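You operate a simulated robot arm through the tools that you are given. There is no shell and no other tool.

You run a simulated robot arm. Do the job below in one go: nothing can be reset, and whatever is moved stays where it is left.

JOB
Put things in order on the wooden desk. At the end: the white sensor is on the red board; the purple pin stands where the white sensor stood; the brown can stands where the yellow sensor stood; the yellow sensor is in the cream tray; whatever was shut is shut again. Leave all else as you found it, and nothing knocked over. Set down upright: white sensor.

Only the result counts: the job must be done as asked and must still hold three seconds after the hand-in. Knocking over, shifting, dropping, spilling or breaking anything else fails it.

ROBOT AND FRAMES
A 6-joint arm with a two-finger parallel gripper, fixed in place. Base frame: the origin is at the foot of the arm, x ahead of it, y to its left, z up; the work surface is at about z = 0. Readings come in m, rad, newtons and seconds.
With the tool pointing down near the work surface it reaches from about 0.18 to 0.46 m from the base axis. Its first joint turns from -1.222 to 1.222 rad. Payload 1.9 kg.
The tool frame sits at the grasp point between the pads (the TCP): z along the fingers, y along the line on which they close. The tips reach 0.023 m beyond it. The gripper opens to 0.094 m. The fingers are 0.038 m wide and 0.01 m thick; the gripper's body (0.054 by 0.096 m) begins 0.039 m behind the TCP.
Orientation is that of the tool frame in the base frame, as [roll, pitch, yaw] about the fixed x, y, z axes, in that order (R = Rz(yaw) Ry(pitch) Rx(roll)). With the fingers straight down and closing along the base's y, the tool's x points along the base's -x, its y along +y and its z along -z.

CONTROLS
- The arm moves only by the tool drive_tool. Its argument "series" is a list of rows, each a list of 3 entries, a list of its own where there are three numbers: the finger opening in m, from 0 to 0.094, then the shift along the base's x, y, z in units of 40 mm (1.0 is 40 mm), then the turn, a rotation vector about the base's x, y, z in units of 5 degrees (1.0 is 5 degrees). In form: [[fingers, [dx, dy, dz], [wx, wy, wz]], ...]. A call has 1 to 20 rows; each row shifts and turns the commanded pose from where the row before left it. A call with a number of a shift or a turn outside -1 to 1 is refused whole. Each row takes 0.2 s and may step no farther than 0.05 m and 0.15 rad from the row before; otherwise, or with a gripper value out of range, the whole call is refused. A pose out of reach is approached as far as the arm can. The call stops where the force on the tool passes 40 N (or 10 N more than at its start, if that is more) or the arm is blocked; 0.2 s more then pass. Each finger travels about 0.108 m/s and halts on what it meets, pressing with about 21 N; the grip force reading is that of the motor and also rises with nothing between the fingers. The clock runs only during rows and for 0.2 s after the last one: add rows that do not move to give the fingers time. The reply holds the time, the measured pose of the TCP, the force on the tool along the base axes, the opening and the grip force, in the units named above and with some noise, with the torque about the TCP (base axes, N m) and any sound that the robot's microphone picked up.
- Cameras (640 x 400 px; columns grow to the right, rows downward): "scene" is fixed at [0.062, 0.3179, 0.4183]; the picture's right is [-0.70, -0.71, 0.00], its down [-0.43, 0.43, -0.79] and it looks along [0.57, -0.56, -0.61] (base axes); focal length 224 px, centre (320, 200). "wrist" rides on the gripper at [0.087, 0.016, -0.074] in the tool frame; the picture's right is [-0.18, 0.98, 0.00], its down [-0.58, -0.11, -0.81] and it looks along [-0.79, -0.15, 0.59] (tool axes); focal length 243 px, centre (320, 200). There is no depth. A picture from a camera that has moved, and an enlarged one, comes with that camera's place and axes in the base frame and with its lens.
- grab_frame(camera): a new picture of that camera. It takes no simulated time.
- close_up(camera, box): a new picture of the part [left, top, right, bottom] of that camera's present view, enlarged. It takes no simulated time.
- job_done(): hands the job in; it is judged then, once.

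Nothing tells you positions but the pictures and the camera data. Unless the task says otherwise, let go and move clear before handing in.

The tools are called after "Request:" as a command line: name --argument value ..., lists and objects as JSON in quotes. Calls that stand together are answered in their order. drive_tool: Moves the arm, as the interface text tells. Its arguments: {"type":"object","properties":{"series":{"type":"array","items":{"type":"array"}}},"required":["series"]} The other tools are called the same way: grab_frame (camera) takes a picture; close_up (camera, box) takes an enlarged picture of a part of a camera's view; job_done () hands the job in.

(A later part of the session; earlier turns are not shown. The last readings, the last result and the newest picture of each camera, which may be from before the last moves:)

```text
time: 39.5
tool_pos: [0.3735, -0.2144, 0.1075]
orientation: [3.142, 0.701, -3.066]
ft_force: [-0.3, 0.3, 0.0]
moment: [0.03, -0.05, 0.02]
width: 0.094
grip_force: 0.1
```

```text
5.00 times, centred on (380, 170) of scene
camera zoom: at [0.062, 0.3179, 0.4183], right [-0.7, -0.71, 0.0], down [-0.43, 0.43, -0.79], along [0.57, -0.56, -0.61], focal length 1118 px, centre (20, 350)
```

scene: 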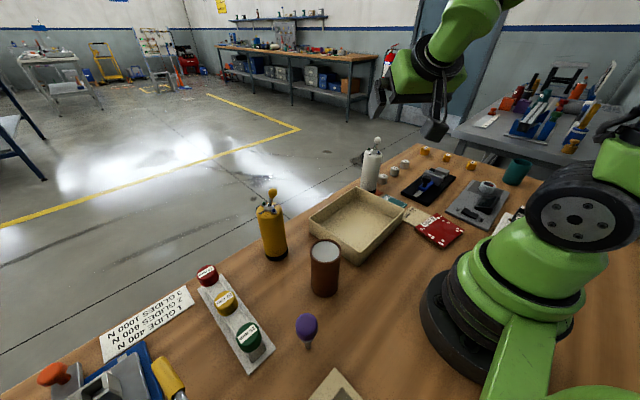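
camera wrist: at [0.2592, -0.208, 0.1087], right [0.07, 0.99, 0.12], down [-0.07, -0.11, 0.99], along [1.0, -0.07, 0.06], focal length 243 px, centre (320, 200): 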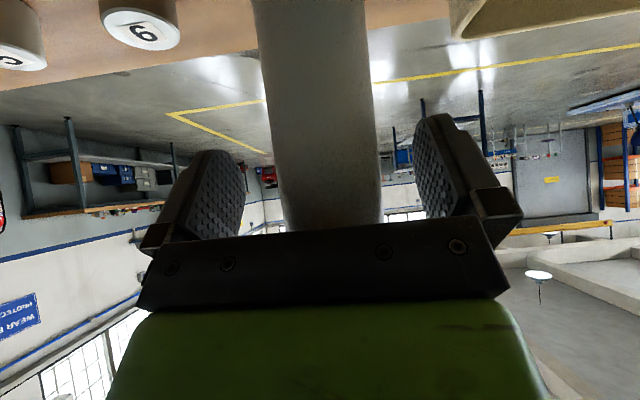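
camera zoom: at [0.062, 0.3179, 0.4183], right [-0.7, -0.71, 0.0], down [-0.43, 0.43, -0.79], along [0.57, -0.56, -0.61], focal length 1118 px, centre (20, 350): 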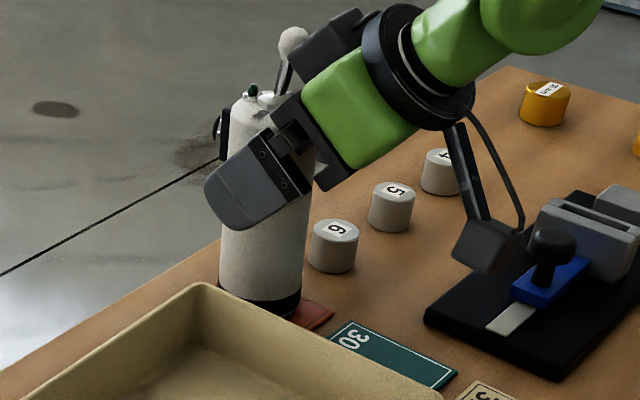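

The palm, lever and fingers are clear of one another. I'll close gently.

Request:
drive_tool --series '[[0.08, [0, 0, 0], [0, 0, 0]], [0.07, [0, 0, 0], [0, 0, 0]], [0.064, [0, 0, 0], [0, 0, 0]], [0.059, [0, 0, 0], [0, 0, 0]], [0.055, [0, 0, 0], [0, 0, 0]], [0.05, [0, 0, 0], [0, 0, 0]], [0.03, [0, 0, 0], [0, 0, 0]], [0.03, [0, 0, 0], [0, 0, 0]]]'

Request:
grab_frame --camera "wrist"

Request:
close_up --camera "scene" --box '[340, 130, 420, 210]'

```text
time: 41.3
tool_pos: [0.3754, -0.2141, 0.1076]
orientation: [-3.142, 0.702, -3.066]
ft_force: [0.2, 2.6, 2.3]
moment: [0.25, -0.03, 0.07]
width: 0.0517
grip_force: 21.2
```

```text
taken
camera wrist: at [0.2593, -0.208, 0.109], right [0.07, 0.99, 0.12], down [-0.07, -0.11, 0.99], along [1.0, -0.07, 0.06], focal length 243 px, centre (320, 200)
```

wrist: 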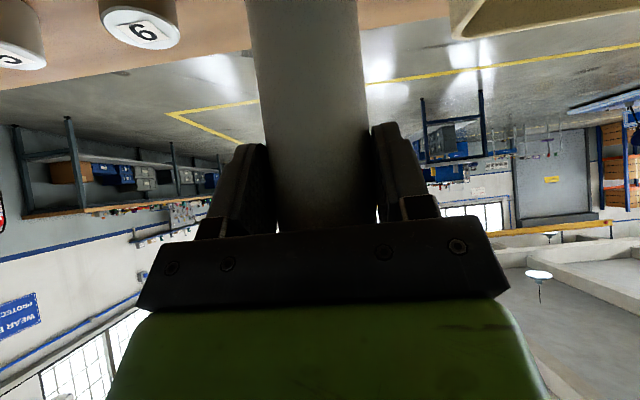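

```text
5.00 times, centred on (380, 170) of scene
camera zoom: at [0.062, 0.3179, 0.4183], right [-0.7, -0.71, 0.0], down [-0.43, 0.43, -0.79], along [0.57, -0.56, -0.61], focal length 1118 px, centre (20, 350)
```

zoom: 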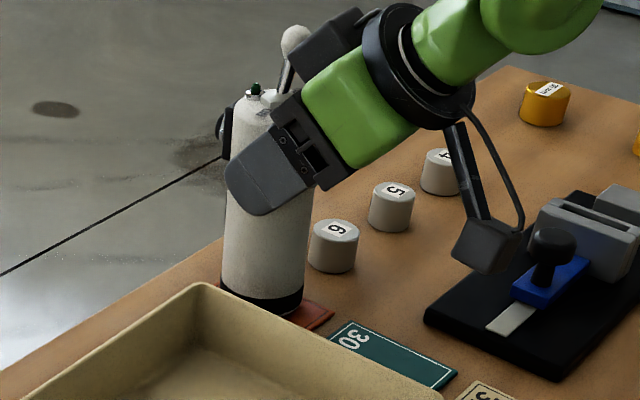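

The sensor is held (width 0.052, grip force 21 N) and the lever is clear. I'll lift straight up.

Request:
drive_tool --series '[[0.03, [0, 0, 0.25], [0, 0, 0]], [0.03, [0, 0, 0.25], [0, 0, 0]], [0.03, [0, 0, 0.5], [0, 0, 0]], [0.03, [0, 0, 0.5], [0, 0, 0]]]'

Request:
grab_frame --camera "scene"

Request:
grab_frame --camera "wrist"

```text
time: 42.3
tool_pos: [0.3732, -0.2137, 0.1682]
orientation: [3.14, 0.701, -3.067]
ft_force: [-0.3, -0.5, -0.7]
moment: [0.01, 0.05, 0.02]
width: 0.0515
grip_force: 21.1
```

```text
taken
```

scene: 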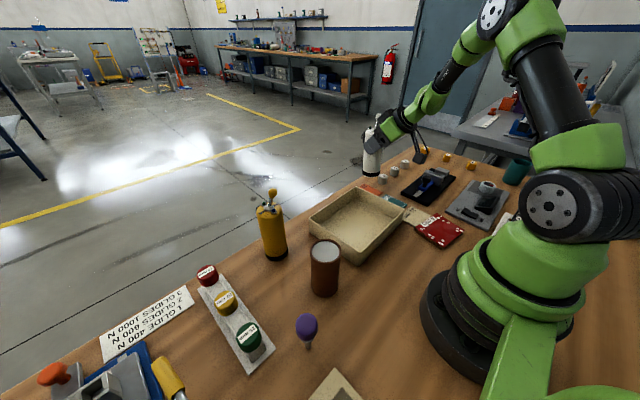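

```text
taken
camera wrist: at [0.2583, -0.2073, 0.1692], right [0.07, 0.99, 0.12], down [-0.07, -0.11, 0.99], along [1.0, -0.07, 0.06], focal length 243 px, centre (320, 200)
```

wrist: 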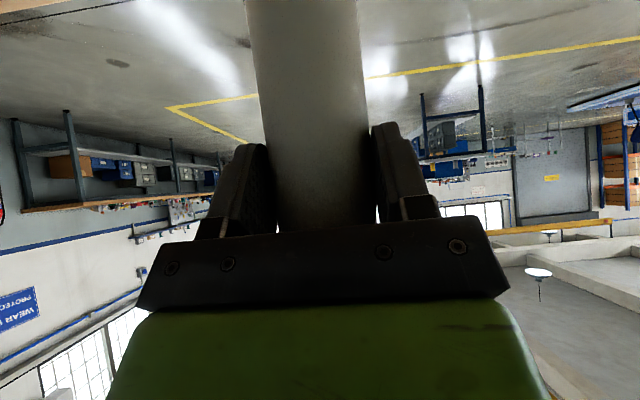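

It's held securely and upright. I'll lift higher and pull in, then go through vertical to turn the hand toward the red board.

Request:
drive_tool --series '[[0.03, [-0.3, 0.1, 0.7], [0, 0, 0]], [0.03, [-0.3, 0.1, 0.7], [0, 0, 0]], [0.03, [-0.3, 0.1, 0.7], [0, 0, 0]], [0.03, [-0.3, 0.1, 0.7], [0, 0, 0]], [0.03, [-0.3, 0.1, 0.6], [0, 0, 0]], [0.03, [-0.1, 0, 0], [-0.077, 0.997, 0]], [0.03, [-0.1, 0, 0], [-0.077, 0.997, 0]], [0.03, [-0.1, 0, 0], [-0.077, 0.997, 0]], [0.03, [-0.1, 0, 0], [-0.077, 0.997, 0]], [0.03, [0, 0, 0], [-0.077, 0.997, 0]], [0.03, [0, 0, 0], [-0.077, 0.997, 0]], [0.03, [0, 0, 0], [-0.077, 0.997, 0]], [0.03, [0, 0, 0], [-0.077, 0.997, 0]]]'

Request:
grab_frame --camera "wrist"

Request:
grab_frame --camera "scene"

```text
time: 45.1
tool_pos: [0.2983, -0.1942, 0.3043]
orientation: [-3.14, 0.002, -3.067]
ft_force: [0.1, -0.3, -1.4]
moment: [0.01, 0.0, -0.02]
width: 0.0516
grip_force: 21.3
```

```text
taken
camera wrist: at [0.2106, -0.1852, 0.3783], right [0.11, 0.99, 0.0], down [0.59, -0.06, 0.81], along [0.8, -0.09, -0.59], focal length 243 px, centre (320, 200)
```

wrist: 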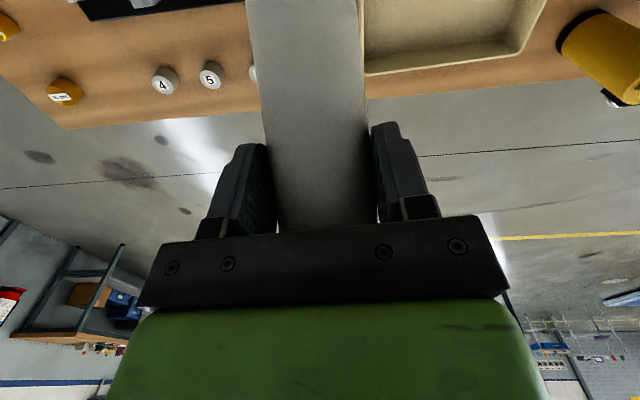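

```text
taken
```

scene: 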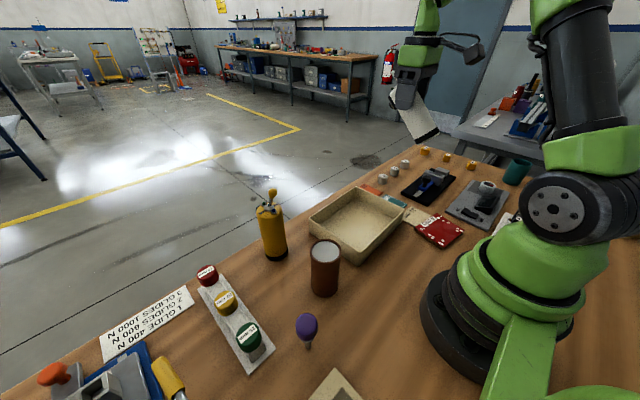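

The grip is unchanged. I'll yaw the hand toward the board's approach direction while moving in.

Request:
drive_tool --series '[[0.03, [-0.139, 0.037, 0], [0, 0, -1]], [0.03, [-0.139, 0.037, 0], [0, 0, -1]], [0.03, [-0.139, 0.037, 0], [0, 0, -1]], [0.03, [-0.139, 0.037, 0], [0, 0, -1]], [0.03, [-0.139, 0.037, 0], [0, 0, -1]], [0.03, [-0.139, 0.037, 0], [0, 0, -1]], [0.03, [-0.139, 0.037, 0], [0, 0, -1]], [0.03, [-0.139, 0.037, 0], [0, 0, -1]], [0.03, [-0.139, 0.037, 0], [0, 0, -1]], [0.03, [-0.139, 0.037, 0], [0, 0, -1]], [0.03, [-0.139, 0.037, 0], [0, 0, -1]], [0.03, [-0.139, 0.037, 0], [0, 0, -1]], [0.03, [-0.139, 0.037, 0], [0, 0, -1]], [0.03, [-0.139, 0.037, 0], [0, 0, -1]], [0.03, [-0.139, 0.037, 0], [0, 0, -1]], [0.03, [-0.139, 0.037, 0], [0, 0, -1]], [0.03, [-0.139, 0.037, 0], [0, 0, -1]], [0.03, [-0.139, 0.037, 0], [0, 0, -1]], [0.03, [-0.139, 0.037, 0], [0, 0, -1]], [0.03, [-0.139, 0.037, 0], [0, 0, -1]]]'

Request:
drive_tool --series '[[0.03, [-0.139, 0.037, 0], [0, 0, -1]], [0.03, [-0.139, 0.037, 0], [0, 0, -1]], [0.03, [-0.139, 0.037, 0], [0, 0, -1]], [0.03, [0, 0, 0], [0, 0, 0]]]'

Request:
grab_frame --camera "scene"

```text
time: 49.3
tool_pos: [0.1853, -0.1642, 0.3033]
orientation: [-3.139, 0.002, 1.47]
ft_force: [-1.0, 0.1, -1.0]
moment: [0.01, 0.0, 0.0]
width: 0.0515
grip_force: 21.0
```

```text
time: 50.3
tool_pos: [0.1695, -0.1589, 0.3035]
orientation: [-3.138, 0.003, 1.21]
ft_force: [1.1, 0.1, -1.6]
moment: [0.0, -0.02, 0.0]
width: 0.0515
grip_force: 21.0
```

```text
taken
```

scene: 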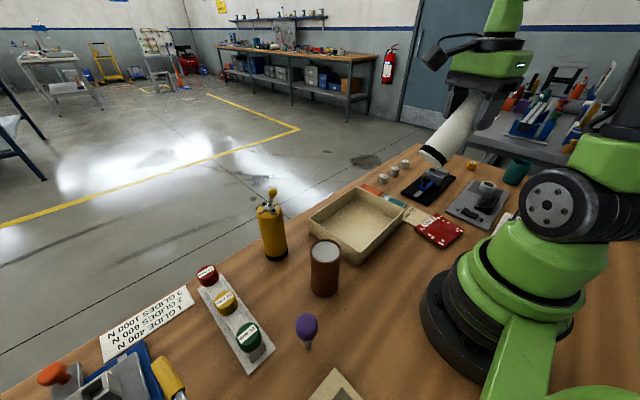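

Request:
drive_tool --series '[[0.03, [-0.08, -0.05, 0], [-0.936, 0.353, 0]], [0.03, [-0.08, -0.05, 0], [-0.936, 0.353, 0]], [0.03, [-0.08, -0.05, 0], [-0.936, 0.353, 0]], [0.03, [-0.08, -0.05, 0], [-0.936, 0.353, 0]], [0.03, [-0.08, -0.05, 0], [-0.936, 0.353, 0]], [0.03, [-0.08, -0.05, 0], [-0.936, 0.353, 0]], [0.03, [-0.08, -0.05, 0], [-0.936, 0.353, 0]], [0.03, [-0.08, -0.05, 0], [-0.936, 0.353, 0]], [0.03, [0, 0, 0], [0, 0, 0]]]'

Request:
grab_frame --camera "scene"

Request:
grab_frame --camera "wrist"

```text
time: 52.3
tool_pos: [0.1433, -0.1755, 0.3046]
orientation: [-3.141, 0.702, 1.211]
ft_force: [0.5, -0.3, -1.5]
moment: [0.02, 0.0, 0.03]
width: 0.0516
grip_force: 21.2
```

```text
taken
```

scene: 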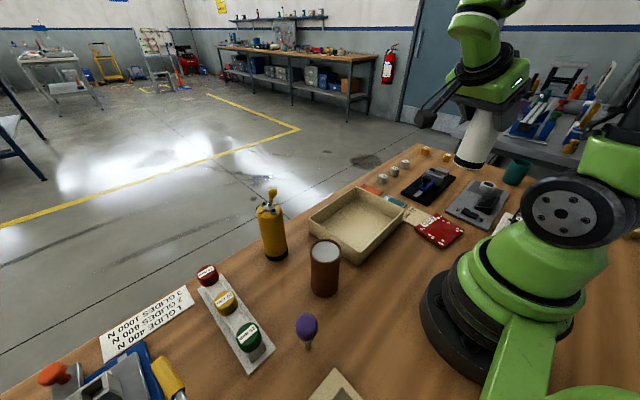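

```text
taken
camera wrist: at [0.1993, -0.0756, 0.305], right [0.87, -0.48, 0.12], down [-0.07, 0.11, 0.99], along [-0.49, -0.87, 0.06], focal length 243 px, centre (320, 200)
```

wrist: 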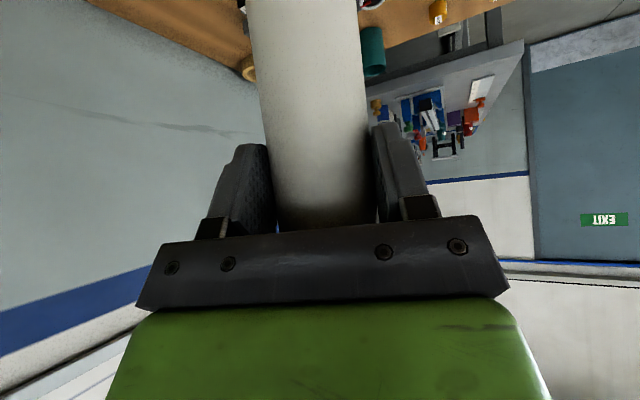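

Upright over the board. I'll lower to just above it and check the alignment.

Request:
drive_tool --series '[[0.03, [0, 0, -0.7], [0, 0, 0]], [0.03, [0, 0, -0.7], [0, 0, 0]], [0.03, [0, 0, -0.7], [0, 0, 0]], [0.03, [0, 0, -0.7], [0, 0, 0]], [0.03, [0, 0, -0.7], [0, 0, 0]], [0.03, [0, 0, -0.4], [0, 0, 0]], [0.03, [0, 0, 0], [0, 0, 0]]]'

Request:
close_up --camera "scene" --box '[370, 130, 530, 260]'

Request:
grab_frame --camera "wrist"

```text
time: 53.9
tool_pos: [0.1441, -0.1758, 0.1477]
orientation: [-3.139, 0.699, 1.213]
ft_force: [0.6, 0.1, -0.5]
moment: [0.01, -0.04, 0.01]
width: 0.0517
grip_force: 21.7
```

```text
3.08 times, centred on (450, 195) of scene
camera zoom: at [0.062, 0.3179, 0.4183], right [-0.7, -0.71, 0.0], down [-0.43, 0.43, -0.79], along [0.57, -0.56, -0.61], focal length 688 px, centre (-80, 215)
```

zoom: 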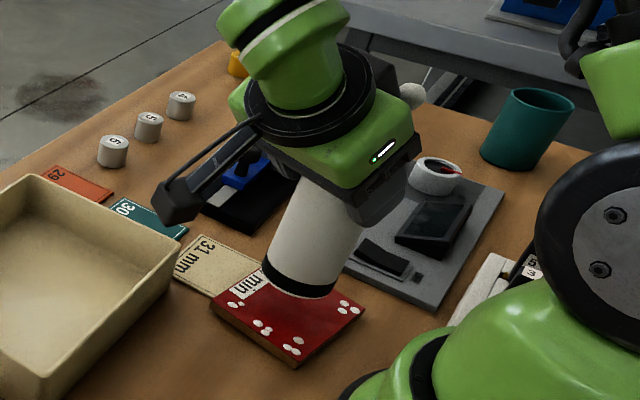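

```text
taken
camera wrist: at [0.1996, -0.076, 0.1494], right [0.87, -0.48, 0.12], down [-0.07, 0.11, 0.99], along [-0.49, -0.87, 0.06], focal length 243 px, centre (320, 200)
```

wrist: 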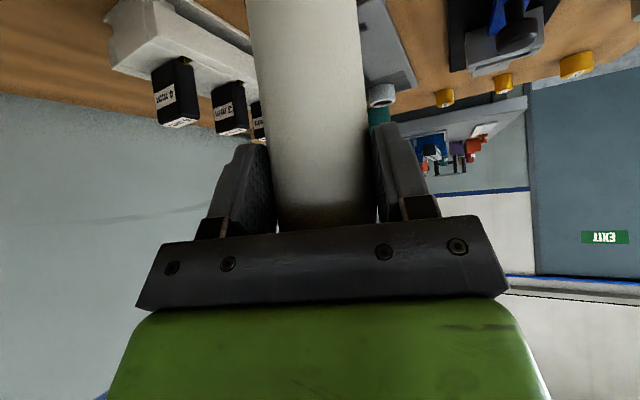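

It's upright (the slant in view matches perspective) and centred over the board. I'll lower carefully toward contact.

Request:
drive_tool --series '[[0.03, [0, 0, -0.15], [0, 0, 0]], [0.03, [0, 0, -0.15], [0, 0, 0]], [0.03, [0, 0, -0.12], [0, 0, 0]], [0.03, [0, 0, -0.1], [0, 0, 0]], [0.03, [0, 0, 0], [0, 0, 0]]]'

Request:
close_up --camera "scene" --box '[400, 170, 500, 260]'

```text
time: 55.1
tool_pos: [0.1447, -0.1748, 0.1267]
orientation: [-3.138, 0.699, 1.211]
ft_force: [0.2, 0.6, -0.5]
moment: [0.03, 0.03, -0.02]
width: 0.0511
grip_force: 20.9
```

```text
4.44 times, centred on (450, 215) of scene
camera zoom: at [0.062, 0.3179, 0.4183], right [-0.7, -0.71, 0.0], down [-0.43, 0.43, -0.79], along [0.57, -0.56, -0.61], focal length 994 px, centre (-258, 133)
```

zoom: 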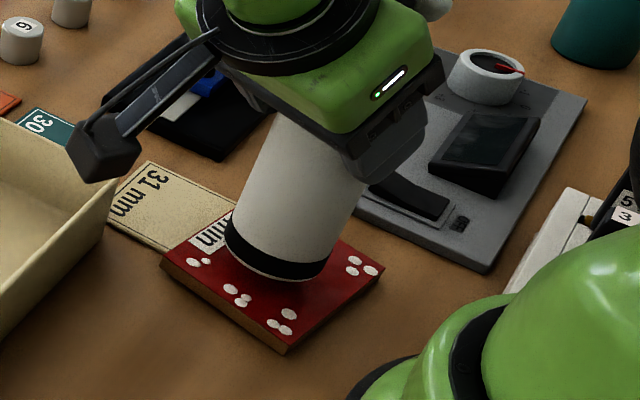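

Request:
drive_tool --series '[[0.03, [0, 0, -0.05], [0, 0, 0]], [0.03, [0, 0, -0.05], [0, 0, 0]], [0.03, [0, 0, 0], [0, 0, 0]]]'

Request:
drive_tool --series '[[0.03, [0, 0, -0.05], [0, 0, 0]], [0.03, [0, 0, 0], [0, 0, 0]]]'

```text
time: 55.9
tool_pos: [0.1457, -0.1768, 0.126]
orientation: [-3.139, 0.699, 1.21]
ft_force: [-0.3, 0.8, -1.1]
moment: [0.03, 0.01, -0.02]
width: 0.0516
grip_force: 20.5
out of reach, approached as far as the arm can: row 2
```

```text
time: 56.5
tool_pos: [0.1464, -0.1766, 0.1251]
orientation: [-3.135, 0.699, 1.211]
ft_force: [0.4, -0.2, -2.1]
moment: [0.05, 0.0, -0.01]
width: 0.0515
grip_force: 21.4
```

The arm is at a limit here and drifting slightly outward. I'll shift about 8 mm outward, which still leaves the sensor well within the board, and continue down.

Request:
drive_tool --series '[[0.03, [0.1, -0.1, 0.05], [0, 0, 0]], [0.03, [0.1, -0.1, 0], [0, 0, 0]], [0.03, [0, 0, -0.05], [0, 0, 0]], [0.03, [0, 0, 0], [0, 0, 0]]]'

Request:
close_up --camera "scene" --box '[400, 170, 500, 260]'

```text
time: 57.5
tool_pos: [0.1539, -0.1833, 0.1236]
orientation: [-3.14, 0.7, 1.21]
ft_force: [-0.1, 0.3, -0.7]
moment: [0.0, -0.01, 0.0]
width: 0.0518
grip_force: 21.3
```

```text
4.44 times, centred on (450, 215) of scene
camera zoom: at [0.062, 0.3179, 0.4183], right [-0.7, -0.71, 0.0], down [-0.43, 0.43, -0.79], along [0.57, -0.56, -0.61], focal length 994 px, centre (-258, 133)
```

zoom: 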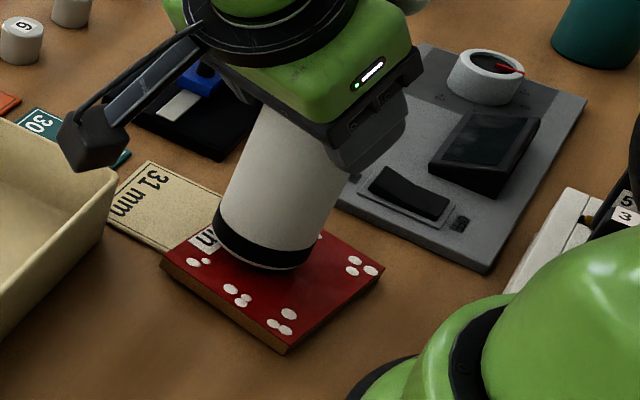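

The board centre measures (0.140, -0.182), so the sensor is now a bit too far toward the board's edge. I'll raise slightly, rotate the hand another 15° for better reach, and shift back toward the centre.

Request:
drive_tool --series '[[0.03, [0, 0, 0.2], [0, 0, 0]], [0.03, [0, 0, 0.1], [0, 0, -1]], [0.03, [0, 0, 0], [0, 0, -1]], [0.03, [0, 0, 0], [0, 0, -1]], [0.03, [-0.08, 0.08, 0], [0, 0, 0]], [0.03, [-0.08, 0.08, -0.05], [0, 0, 0]], [0.03, [0, 0, -0.1], [0, 0, 0]], [0.03, [0, 0, -0.1], [0, 0, 0]], [0.03, [0, 0, 0], [0, 0, 0]]]'

Request:
close_up --camera "scene" --box '[400, 170, 500, 260]'

```text
time: 59.5
tool_pos: [0.1462, -0.1776, 0.125]
orientation: [-3.14, 0.702, 0.945]
ft_force: [-0.1, -0.2, -2.2]
moment: [-0.01, -0.04, -0.01]
width: 0.0515
grip_force: 20.9
```

```text
4.44 times, centred on (450, 215) of scene
camera zoom: at [0.062, 0.3179, 0.4183], right [-0.7, -0.71, 0.0], down [-0.43, 0.43, -0.79], along [0.57, -0.56, -0.61], focal length 994 px, centre (-258, 133)
```

zoom: 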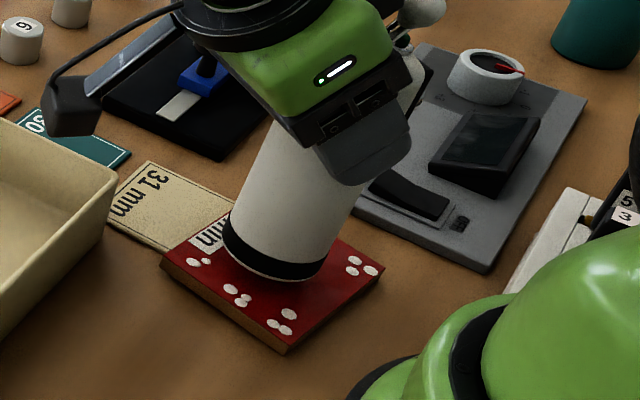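

Centred and reachable now. I'll lower in 2 mm steps until I feel contact.

Request:
drive_tool --series '[[0.03, [0, 0, -0.05], [0, 0, 0]], [0.03, [0, 0, -0.05], [0, 0, 0]], [0.03, [0, 0, 0], [0, 0, 0]]]'

Request:
drive_tool --series '[[0.03, [0, 0, -0.04], [0, 0, 0]], [0.03, [0, 0, 0], [0, 0, 0]]]'

```text
time: 60.3
tool_pos: [0.1467, -0.1783, 0.1206]
orientation: [3.142, 0.701, 0.947]
ft_force: [-1.1, 0.8, -2.0]
moment: [0.01, 0.01, -0.07]
width: 0.0517
grip_force: 21.6
```

```text
time: 60.9
tool_pos: [0.1483, -0.1778, 0.1189]
orientation: [-3.14, 0.701, 0.951]
ft_force: [-0.2, -1.1, -2.2]
moment: [0.02, 0.03, 0.02]
width: 0.0512
grip_force: 21.0
```

Request:
drive_tool --series '[[0.03, [0, 0, -0.04], [0, 0, 0]], [0.03, [0, 0, 0], [0, 0, 0]]]'

Request:
close_up --camera "scene" --box '[420, 190, 480, 250]'

```text
time: 61.5
tool_pos: [0.1471, -0.1776, 0.1174]
orientation: [-3.141, 0.702, 0.949]
ft_force: [0.0, -0.2, -1.7]
moment: [-0.01, 0.0, -0.01]
width: 0.0513
grip_force: 21.3
```

```text
6.67 times, centred on (450, 220) of scene
camera zoom: at [0.062, 0.3179, 0.4183], right [-0.7, -0.71, 0.0], down [-0.43, 0.43, -0.79], along [0.57, -0.56, -0.61], focal length 1491 px, centre (-547, 67)
```

zoom: 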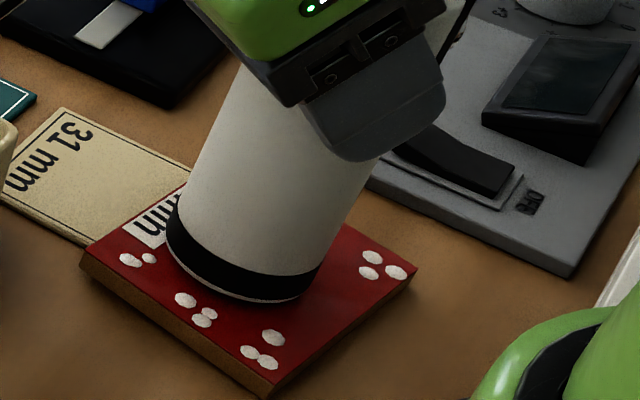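

Request:
drive_tool --series '[[0.03, [0, 0, -0.04], [0, 0, 0]], [0.03, [0, 0, 0], [0, 0, 0]]]'

Request:
drive_tool --series '[[0.03, [0, 0, -0.04], [0, 0, 0]], [0.03, [0, 0, 0], [0, 0, 0]]]'

```text
time: 62.1
tool_pos: [0.1479, -0.1774, 0.1165]
orientation: [3.141, 0.701, 0.948]
ft_force: [0.3, 0.1, 1.9]
moment: [-0.03, -0.08, -0.02]
width: 0.0516
grip_force: 21.1
```

```text
time: 62.7
tool_pos: [0.1476, -0.1779, 0.1162]
orientation: [-3.14, 0.701, 0.945]
ft_force: [-3.0, 1.3, 19.0]
moment: [-0.46, 0.18, -0.1]
width: 0.052
grip_force: 20.8
```

Contact is firm. I'll ease up a little and open slowly.

Request:
drive_tool --series '[[0.03, [0, 0, 0.03], [0, 0, 0]], [0.03, [0, 0, 0], [0, 0, 0]]]'

Request:
drive_tool --series '[[0.052, [0, 0, 0], [0, 0, 0]], [0.056, [0, 0, 0], [0, 0, 0]], [0.062, [0, 0, 0], [0, 0, 0]], [0.07, [0, 0, 0], [0, 0, 0]], [0.08, [0, 0, 0], [0, 0, 0]], [0.094, [0, 0, 0], [0, 0, 0]], [0.094, [0, 0, 0], [0, 0, 0]]]'

Request:
close_up --camera "scene" --box '[400, 130, 500, 260]'

Request:
grab_frame --camera "wrist"

```text
time: 63.3
tool_pos: [0.1464, -0.1771, 0.1162]
orientation: [-3.14, 0.699, 0.948]
ft_force: [-0.8, 0.6, -0.7]
moment: [-0.06, 0.04, -0.06]
width: 0.0516
grip_force: 20.9
```

```text
time: 64.9
tool_pos: [0.1481, -0.1784, 0.1155]
orientation: [-3.141, 0.701, 0.946]
ft_force: [1.0, -0.5, 0.7]
moment: [0.0, 0.01, 0.02]
width: 0.0939
grip_force: 0.1
```

```text
3.08 times, centred on (450, 195) of scene
camera zoom: at [0.062, 0.3179, 0.4183], right [-0.7, -0.71, 0.0], down [-0.43, 0.43, -0.79], along [0.57, -0.56, -0.61], focal length 688 px, centre (-80, 215)
```

zoom: 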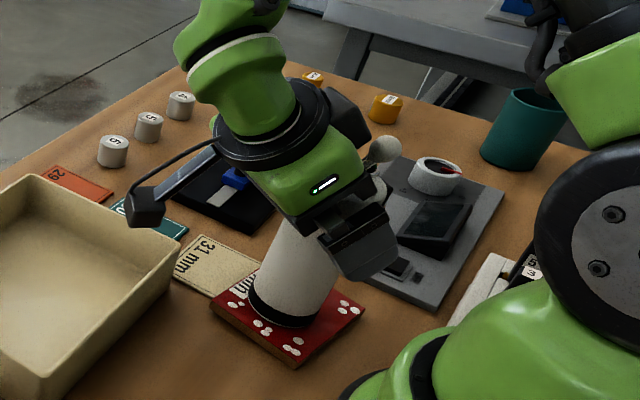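

```text
taken
camera wrist: at [0.2273, -0.0958, 0.1172], right [0.72, -0.69, 0.12], down [-0.04, 0.12, 0.99], along [-0.7, -0.71, 0.06], focal length 243 px, centre (320, 200)
```

wrist: 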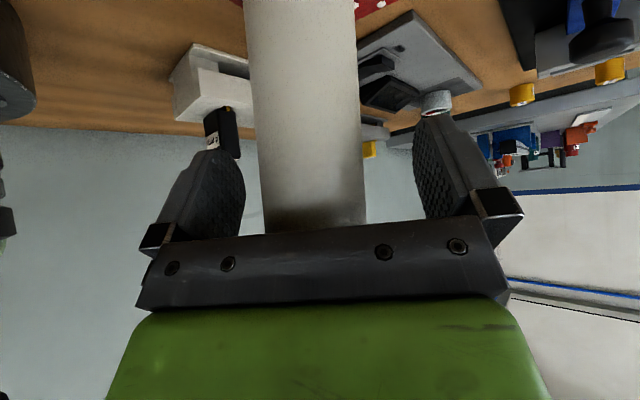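

It's released and standing. I'll retreat along the tool axis.

Request:
drive_tool --series '[[0.094, [0.14, 0.195, 0.287], [0, 0, 0]], [0.094, [0.28, 0.39, 0.575], [0, 0, 0]], [0.094, [0.28, 0.39, 0.575], [0, 0, 0]], [0.094, [0.28, 0.39, 0.575], [0, 0, 0]], [0.094, [0.28, 0.39, 0.575], [0, 0, 0]], [0.094, [0.1, 0.1, 0.8], [0, 0, 0]], [0.094, [0, 0, 0.8], [0, 0, 0]]]'

Request:
grab_frame --camera "scene"

Request:
grab_frame --camera "wrist"

```text
time: 66.5
tool_pos: [0.2015, -0.1023, 0.2848]
orientation: [-3.137, 0.701, 0.95]
ft_force: [-0.3, -0.8, -0.7]
moment: [-0.01, -0.01, 0.0]
width: 0.0941
grip_force: 0.0
```

```text
taken
```

scene: 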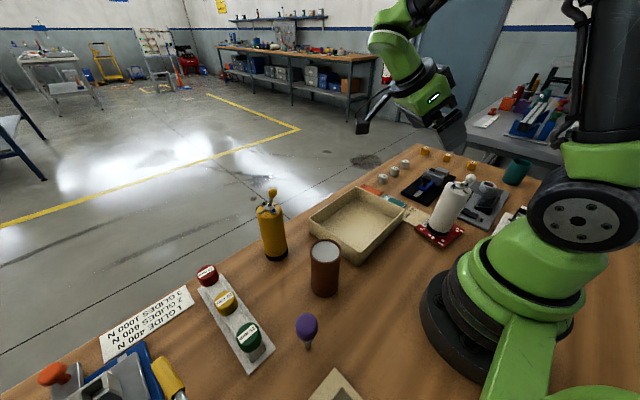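

```text
taken
camera wrist: at [0.2819, -0.0207, 0.286], right [0.72, -0.69, 0.12], down [-0.04, 0.12, 0.99], along [-0.7, -0.72, 0.06], focal length 243 px, centre (320, 200)
```

wrist: 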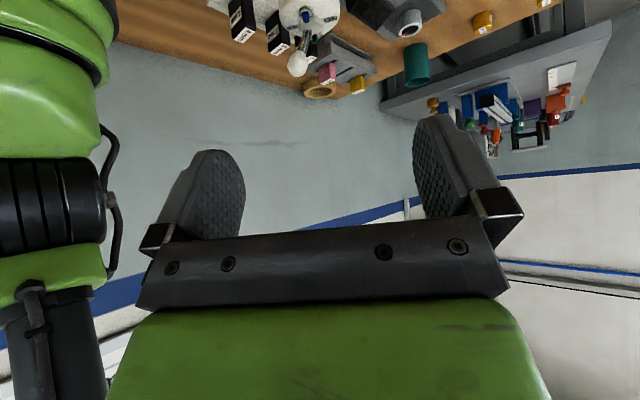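

The white sensor stands on the red board. Next is the yellow sensor: I'll swing the tilted hand over to its side, with the direction chosen so the camera clears the can and the connector.

Request:
drive_tool --series '[[0.094, [0.103, 0.358, 0], [0, 0, 0.975]], [0.094, [0.103, 0.358, 0], [0, 0, 0.975]], [0.094, [0.103, 0.358, 0], [0, 0, 0.975]], [0.094, [0.103, 0.358, 0], [0, 0, 0.975]], [0.094, [0.103, 0.358, 0], [0, 0, 0.975]], [0.094, [0.103, 0.358, 0], [0, 0, 0.975]], [0.094, [0.103, 0.358, 0], [0, 0, 0.975]], [0.094, [0.103, 0.358, 0], [0, 0, 0.975]], [0.094, [0.103, 0.358, 0], [0, 0, 0.975]], [0.094, [0.103, 0.358, 0], [0, 0, 0.975]], [0.094, [0.103, 0.358, 0], [0, 0, 0.975]], [0.094, [0.103, 0.358, 0], [0, 0, 0.975]], [0.094, [0.103, 0.358, 0], [0, 0, 0.975]], [0.094, [0.103, 0.358, 0], [0, 0, 0.975]], [0.094, [0.103, 0.358, 0], [0, 0, 0.975]], [0.094, [0.103, 0.358, 0], [0, 0, 0.975]], [0.094, [0.103, 0.358, 0], [0, 0, 0.975]], [0.094, [0.103, 0.358, 0], [0, 0, 0.975]], [0.094, [0.103, 0.358, 0], [0, 0, 0.975]]]'

Request:
grab_frame --camera "scene"

Request:
grab_frame --camera "wrist"

```text
time: 70.5
tool_pos: [0.2787, 0.1679, 0.2829]
orientation: [-3.138, 0.701, 2.567]
ft_force: [0.6, -0.1, 0.2]
moment: [-0.04, 0.01, 0.01]
width: 0.0941
grip_force: 0.1
```

```text
taken
```

scene: 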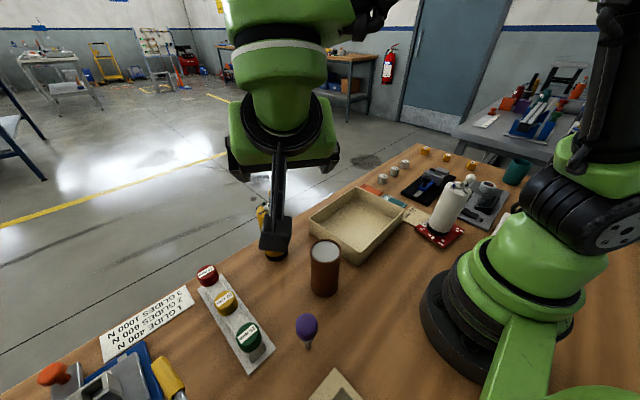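

```text
taken
camera wrist: at [0.1928, 0.2425, 0.2847], right [0.65, 0.75, 0.12], down [-0.12, -0.05, 0.99], along [0.75, -0.66, 0.06], focal length 243 px, centre (320, 200)
```

wrist: 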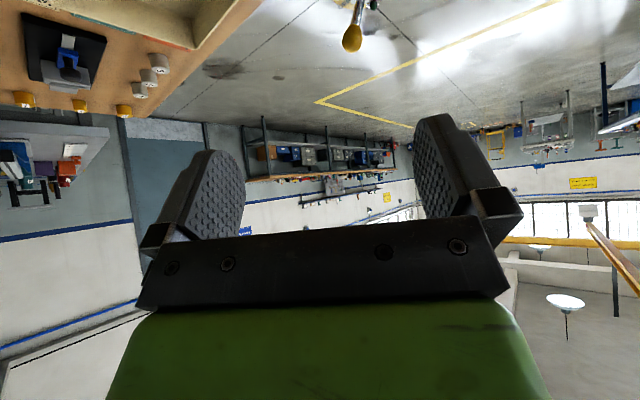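

Request:
drive_tool --series '[[0.094, [0.242, 0.217, -0.686], [0, 0, 0]], [0.094, [0.242, 0.217, -0.686], [0, 0, 0]], [0.094, [0.242, 0.217, -0.686], [0, 0, 0]], [0.094, [0, 0, 0], [0, 0, 0]]]'

Request:
grab_frame --camera "wrist"

Request:
close_up --camera "wrist" --box '[260, 0, 420, 200]'

Request:
grab_frame --camera "scene"

```text
time: 71.5
tool_pos: [0.3084, 0.1934, 0.2007]
orientation: [3.141, 0.7, 2.565]
ft_force: [0.0, -0.3, -0.1]
moment: [-0.01, 0.0, 0.02]
width: 0.0938
grip_force: 0.0
```

```text
taken
camera wrist: at [0.2221, 0.2687, 0.2021], right [0.65, 0.75, 0.12], down [-0.12, -0.05, 0.99], along [0.75, -0.66, 0.06], focal length 243 px, centre (320, 200)
```

wrist: 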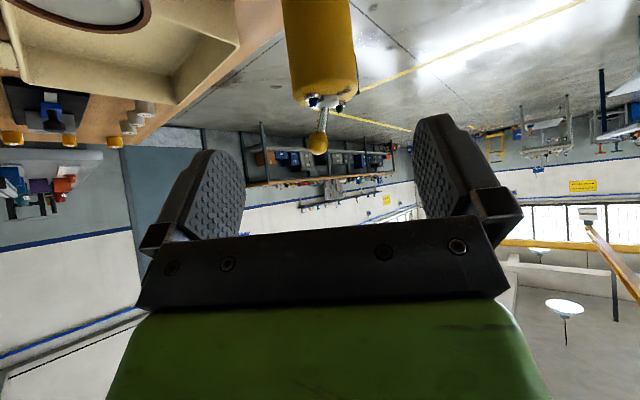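

```text
2.00 times, centred on (340, 100) of wrist
camera zoom: at [0.2221, 0.2687, 0.2021], right [0.65, 0.75, 0.12], down [-0.12, -0.05, 0.99], along [0.75, -0.66, 0.06], focal length 485 px, centre (280, 400)
```

zoom: 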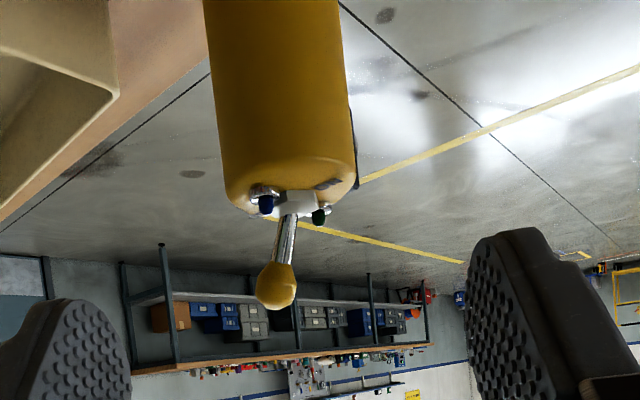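

```text
taken
```

scene: 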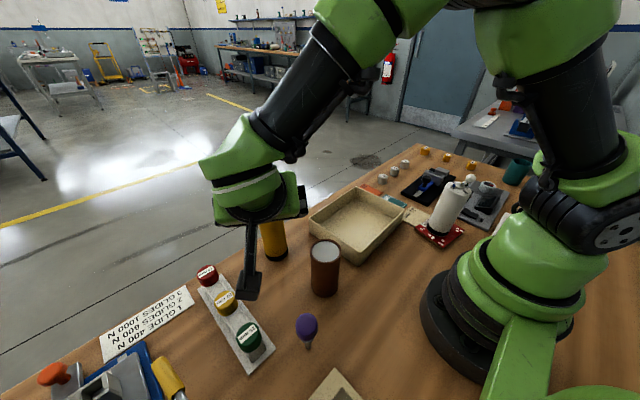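

The alignment is good to about 1 mm. I'll advance along the tool axis, pausing before the last part.

Request:
drive_tool --series '[[0.094, [0.325, -0.2025, -0.471], [0, 0, 0]], [0.094, [0.325, -0.2025, -0.471], [0, 0, 0]], [0.094, [0.325, -0.2025, -0.471], [0, 0, 0]], [0.094, [0, 0, 0], [0, 0, 0]]]'

Request:
grab_frame --camera "wrist"

Request:
grab_frame --camera "scene"

```text
time: 72.5
tool_pos: [0.3482, 0.1706, 0.1447]
orientation: [3.141, 0.7, 2.566]
ft_force: [-0.4, -0.8, -0.9]
moment: [0.0, -0.01, 0.0]
width: 0.0942
grip_force: 0.0
```

```text
taken
camera wrist: at [0.2609, 0.2443, 0.1462], right [0.65, 0.75, 0.12], down [-0.12, -0.05, 0.99], along [0.75, -0.66, 0.06], focal length 243 px, centre (320, 200)
```

wrist: 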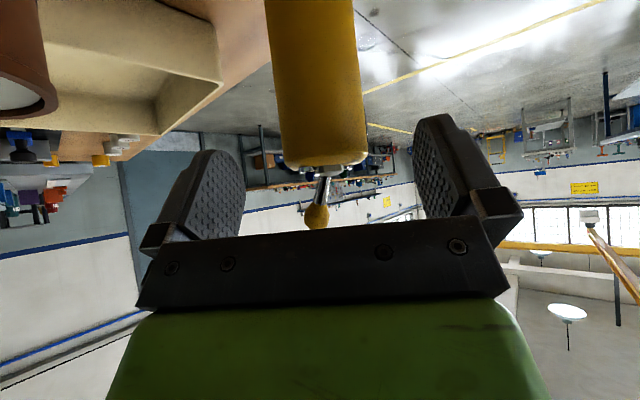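

```text
taken
```

scene: 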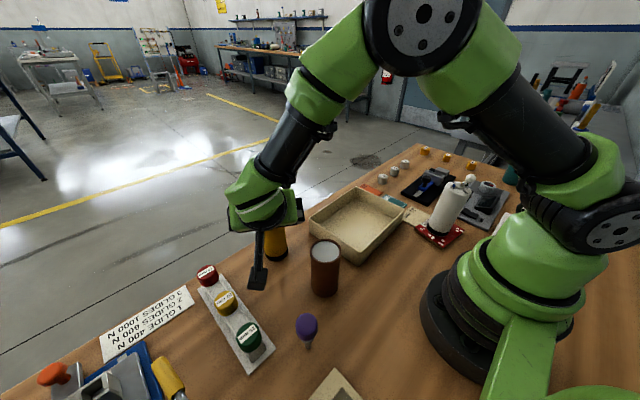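

Request:
drive_tool --series '[[0.094, [0.3025, -0.239, -0.4775], [0, 0, 0]], [0.094, [0.3025, -0.239, -0.4775], [0, 0, 0]], [0.094, [0, 0, 0], [0, 0, 0]]]'

Request:
grab_frame --camera "wrist"

Request:
close_up --camera "scene" --box '[210, 170, 340, 300]'

```text
time: 73.3
tool_pos: [0.3722, 0.1516, 0.1062]
orientation: [3.142, 0.701, 2.566]
ft_force: [-0.8, -0.5, 0.0]
moment: [-0.03, 0.0, 0.0]
width: 0.094
grip_force: 0.1
```

```text
taken
camera wrist: at [0.2853, 0.2252, 0.108], right [0.65, 0.75, 0.12], down [-0.12, -0.05, 0.99], along [0.75, -0.66, 0.06], focal length 243 px, centre (320, 200)
```

wrist: 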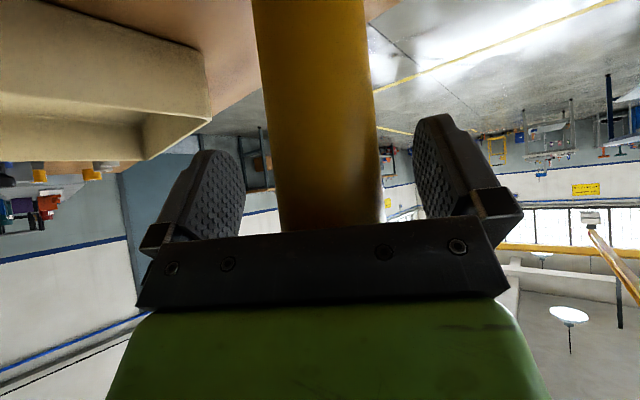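

```text
3.08 times, centred on (275, 235) of scene
camera zoom: at [0.062, 0.3179, 0.4183], right [-0.7, -0.71, 0.0], down [-0.43, 0.43, -0.79], along [0.57, -0.56, -0.61], focal length 688 px, centre (458, 92)
```

zoom: 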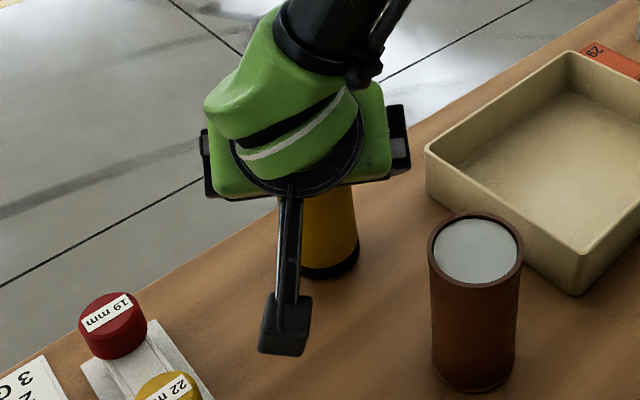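

Nearly centred. I'll nudge about 2 mm to centre it and close gently.

Request:
drive_tool --series '[[0.094, [0.033, 0.037, 0], [0, 0, 0]], [0.08, [0, 0, 0], [0, 0, 0]], [0.07, [0, 0, 0], [0, 0, 0]], [0.064, [0, 0, 0], [0, 0, 0]], [0.059, [0, 0, 0], [0, 0, 0]], [0.055, [0, 0, 0], [0, 0, 0]], [0.05, [0, 0, 0], [0, 0, 0]], [0.03, [0, 0, 0], [0, 0, 0]], [0.03, [0, 0, 0], [0, 0, 0]]]'

Request:
grab_frame --camera "wrist"

Request:
close_up --camera "scene" --box '[210, 170, 340, 300]'

```text
time: 75.3
tool_pos: [0.3729, 0.1527, 0.1073]
orientation: [-3.14, 0.701, 2.566]
ft_force: [0.8, 0.8, 0.5]
moment: [0.02, -0.02, -0.01]
width: 0.0537
grip_force: 20.9
```

```text
taken
camera wrist: at [0.2865, 0.2267, 0.1081], right [0.65, 0.75, 0.12], down [-0.12, -0.05, 0.99], along [0.75, -0.66, 0.06], focal length 243 px, centre (320, 200)
```

wrist: 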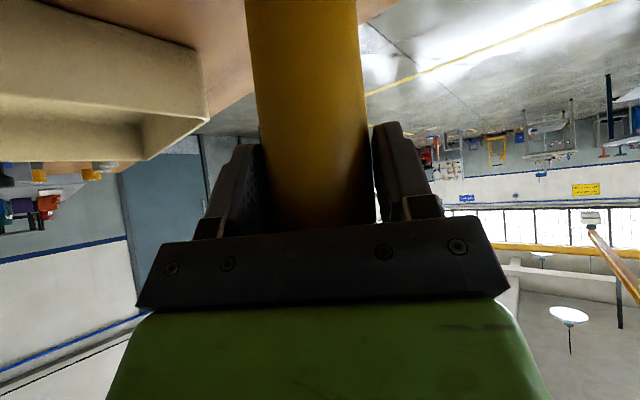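

```text
3.08 times, centred on (275, 235) of scene
camera zoom: at [0.062, 0.3179, 0.4183], right [-0.7, -0.71, 0.0], down [-0.43, 0.43, -0.79], along [0.57, -0.56, -0.61], focal length 688 px, centre (458, 92)
```

zoom: 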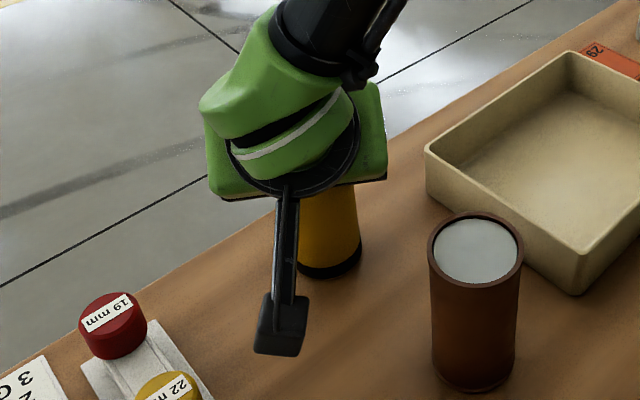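

It's held. I'll lift straight up, then carry it over the tray, rotating the hand to stay clear of the can.

Request:
drive_tool --series '[[0.03, [0, 0, 0.3], [0, 0, 0]], [0.03, [0, 0, 0.7], [0, 0, 0]], [0.03, [0, 0, 0.8], [0, 0, 0]], [0.03, [0, 0, 0.8], [0, 0, 0]], [0.03, [0, 0, 0.8], [0, 0, 0]], [0.03, [0, 0, 0.4], [0, 0, 0]]]'

Request:
grab_frame --camera "scene"

```text
time: 76.7
tool_pos: [0.3729, 0.1519, 0.2607]
orientation: [3.141, 0.701, 2.565]
ft_force: [-0.5, 0.4, -0.9]
moment: [0.03, 0.0, 0.0]
width: 0.0533
grip_force: 21.1
```

```text
taken
```

scene: 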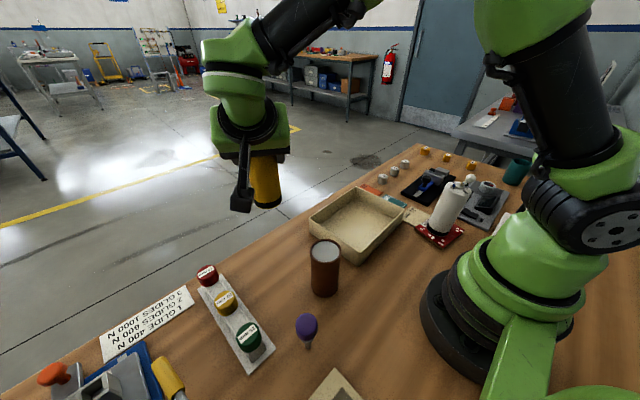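

Request:
drive_tool --series '[[0.03, [-0.15, -0.3, 0], [0, 0, -1]], [0.03, [-0.2, -0.5, 0], [0, 0, -1]], [0.03, [-0.2, -0.6, 0], [0, 0, -1]], [0.03, [-0.2, -0.65, 0], [0, 0, -1]], [0.03, [-0.2, -0.65, 0], [0, 0, -1]], [0.03, [-0.2, -0.65, 0], [0, 0, 0]], [0.03, [-0.2, -0.6, 0], [0, 0, 0]], [0.03, [-0.2, -0.5, 0], [0, 0, 0]], [0.03, [-0.2, -0.35, 0], [0, 0, 0]], [0.03, [-0.07, -0.3, 0], [0, 0, 0]], [0.03, [0, 0, 0], [0, 0, 0]]]'

Request:
grab_frame --camera "scene"

Request:
grab_frame --camera "wrist"

```text
time: 79.1
tool_pos: [0.3003, -0.0527, 0.2598]
orientation: [-3.139, 0.702, 2.132]
ft_force: [-0.1, 0.3, -1.4]
moment: [0.02, -0.01, -0.01]
width: 0.0531
grip_force: 21.2
```

```text
taken
```

scene: 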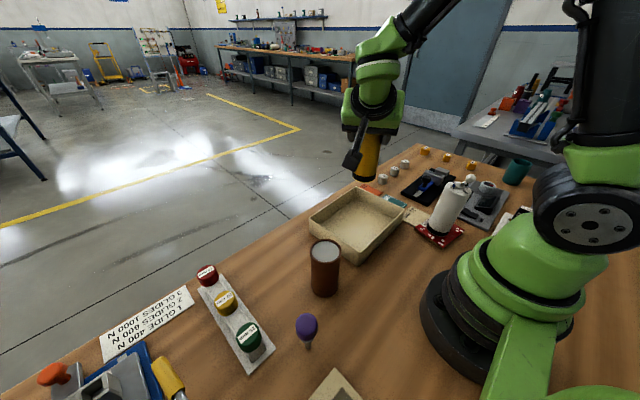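

```text
taken
camera wrist: at [0.2543, 0.0517, 0.2603], right [0.91, 0.4, 0.12], down [-0.13, 0.01, 0.99], along [0.4, -0.92, 0.06], focal length 243 px, centre (320, 200)
```

wrist: 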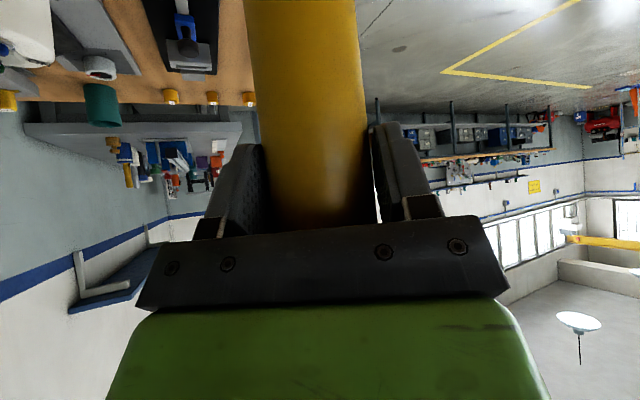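

Over the tray. I'll lower partway and check.

Request:
drive_tool --series '[[0.03, [0, 0, -0.6], [0, 0, 0]], [0.03, [0, 0, -0.7], [0, 0, 0]], [0.03, [0, 0, -0.7], [0, 0, 0]], [0.03, [0, 0, -0.6], [0, 0, 0]], [0.03, [0, 0, -0.3], [0, 0, 0]], [0.03, [0, 0, 0], [0, 0, 0]]]'

Request:
close_up --camera "scene" --box '[290, 140, 420, 270]'

```text
time: 80.5
tool_pos: [0.3006, -0.0518, 0.1422]
orientation: [-3.141, 0.7, 2.13]
ft_force: [0.5, 0.4, -0.7]
moment: [0.03, 0.03, -0.03]
width: 0.0528
grip_force: 21.0
```

```text
3.08 times, centred on (355, 205) of scene
camera zoom: at [0.062, 0.3179, 0.4183], right [-0.7, -0.71, 0.0], down [-0.43, 0.43, -0.79], along [0.57, -0.56, -0.61], focal length 688 px, centre (212, 185)
```

zoom: 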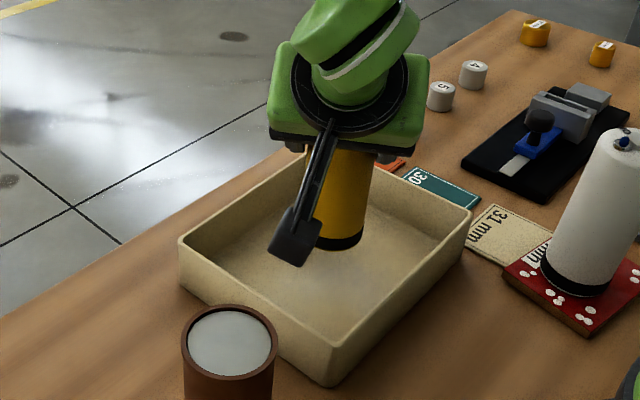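

Request:
drive_tool --series '[[0.03, [0, 0, -0.25], [0, 0, 0]], [0.03, [0, 0, -0.2], [0, 0, 0]], [0.03, [0, 0, -0.1], [0, 0, 0]], [0.03, [0, 0, 0], [0, 0, 0]]]'

Request:
drive_tool --series '[[0.03, [0, 0, -0.05], [0, 0, 0]], [0.03, [0, 0, -0.04], [0, 0, 0]], [0.03, [0, 0, 0], [0, 0, 0]]]'

Request:
drive_tool --series '[[0.03, [0, 0, -0.04], [0, 0, 0]], [0.03, [0, 0, 0], [0, 0, 0]]]'

```text
time: 81.5
tool_pos: [0.3015, -0.052, 0.1212]
orientation: [-3.141, 0.702, 2.131]
ft_force: [0.9, -0.7, -1.3]
moment: [0.02, -0.02, -0.03]
width: 0.0531
grip_force: 21.0
```

```text
time: 82.3
tool_pos: [0.301, -0.0517, 0.1169]
orientation: [-3.139, 0.701, 2.131]
ft_force: [-0.3, 0.8, -1.6]
moment: [0.01, 0.02, 0.01]
width: 0.0528
grip_force: 21.0
```

```text
time: 82.9
tool_pos: [0.2998, -0.0526, 0.1153]
orientation: [-3.14, 0.701, 2.129]
ft_force: [0.5, -0.7, -1.7]
moment: [0.0, -0.02, 0.0]
width: 0.0527
grip_force: 20.8
```

Request:
drive_tool --series '[[0.03, [0, 0, -0.04], [0, 0, 0]], [0.03, [0, 0, 0], [0, 0, 0]]]'

Request:
drive_tool --series '[[0.03, [0, 0, -0.04], [0, 0, 0]], [0.03, [0, 0, 0], [0, 0, 0]]]'

```text
time: 83.5
tool_pos: [0.3008, -0.0516, 0.1136]
orientation: [-3.142, 0.702, 2.131]
ft_force: [0.1, 0.2, -1.3]
moment: [0.01, 0.02, -0.02]
width: 0.0526
grip_force: 20.6
```

```text
time: 84.1
tool_pos: [0.3014, -0.0521, 0.1134]
orientation: [-3.139, 0.703, 2.129]
ft_force: [0.8, 0.6, -1.2]
moment: [0.01, 0.01, -0.01]
width: 0.0528
grip_force: 21.7
```

Request:
drive_tool --series '[[0.03, [0, 0, -0.04], [0, 0, 0]], [0.03, [0, 0, 0], [0, 0, 0]]]'

Request:
drive_tool --series '[[0.03, [0, 0, -0.03], [0, 0, 0]], [0.03, [0, 0, 0], [0, 0, 0]]]'

```text
time: 84.7
tool_pos: [0.3012, -0.0517, 0.1115]
orientation: [-3.141, 0.702, 2.129]
ft_force: [-0.2, 0.4, -2.3]
moment: [-0.02, 0.0, 0.03]
width: 0.0526
grip_force: 21.3
```

```text
time: 85.3
tool_pos: [0.3008, -0.0524, 0.1103]
orientation: [3.139, 0.703, 2.127]
ft_force: [-1.4, -1.6, 20.0]
moment: [-0.24, 0.24, 0.04]
width: 0.0529
grip_force: 21.7
```

Contact with the tray floor. I'll ease up and release slowly.

Request:
drive_tool --series '[[0.03, [0, 0, 0.03], [0, 0, 0]], [0.03, [0, 0, 0], [0, 0, 0]]]'

Request:
drive_tool --series '[[0.052, [0, 0, 0], [0, 0, 0]], [0.056, [0, 0, 0], [0, 0, 0]], [0.062, [0, 0, 0], [0, 0, 0]], [0.07, [0, 0, 0], [0, 0, 0]], [0.08, [0, 0, 0], [0, 0, 0]], [0.094, [0, 0, 0], [0, 0, 0]], [0.094, [0, 0, 0], [0, 0, 0]]]'

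Request:
close_up --camera "scene" --box '[290, 140, 420, 270]'

Request:
grab_frame --camera "wrist"

```text
time: 85.9
tool_pos: [0.3, -0.052, 0.1096]
orientation: [-3.138, 0.7, 2.134]
ft_force: [0.1, 0.0, -0.9]
moment: [-0.01, 0.0, 0.0]
width: 0.0529
grip_force: 21.3
```

```text
time: 87.5
tool_pos: [0.3014, -0.0512, 0.1112]
orientation: [-3.141, 0.703, 2.129]
ft_force: [0.5, -0.4, -0.6]
moment: [-0.01, -0.01, -0.03]
width: 0.094
grip_force: 0.1
```

```text
3.08 times, centred on (355, 205) of scene
camera zoom: at [0.062, 0.3179, 0.4183], right [-0.7, -0.71, 0.0], down [-0.43, 0.43, -0.79], along [0.57, -0.56, -0.61], focal length 688 px, centre (212, 185)
```

zoom: 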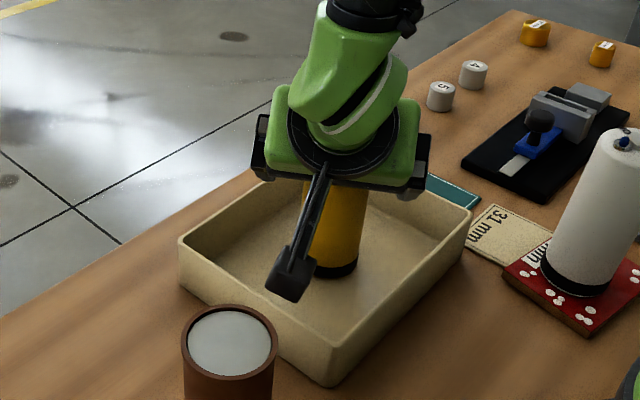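

```text
taken
camera wrist: at [0.2541, 0.0521, 0.1122], right [0.91, 0.4, 0.12], down [-0.13, 0.01, 0.99], along [0.4, -0.92, 0.06], focal length 243 px, centre (320, 200)
```

wrist: 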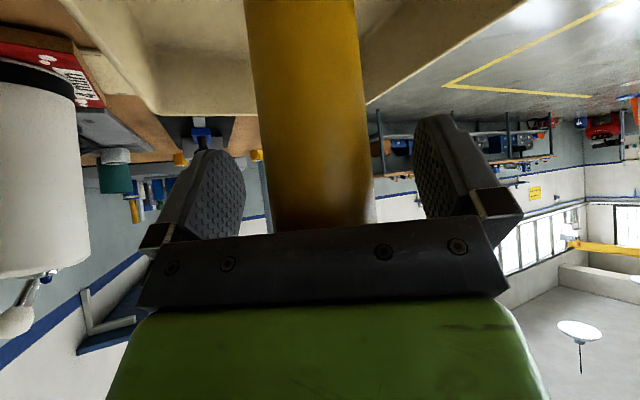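

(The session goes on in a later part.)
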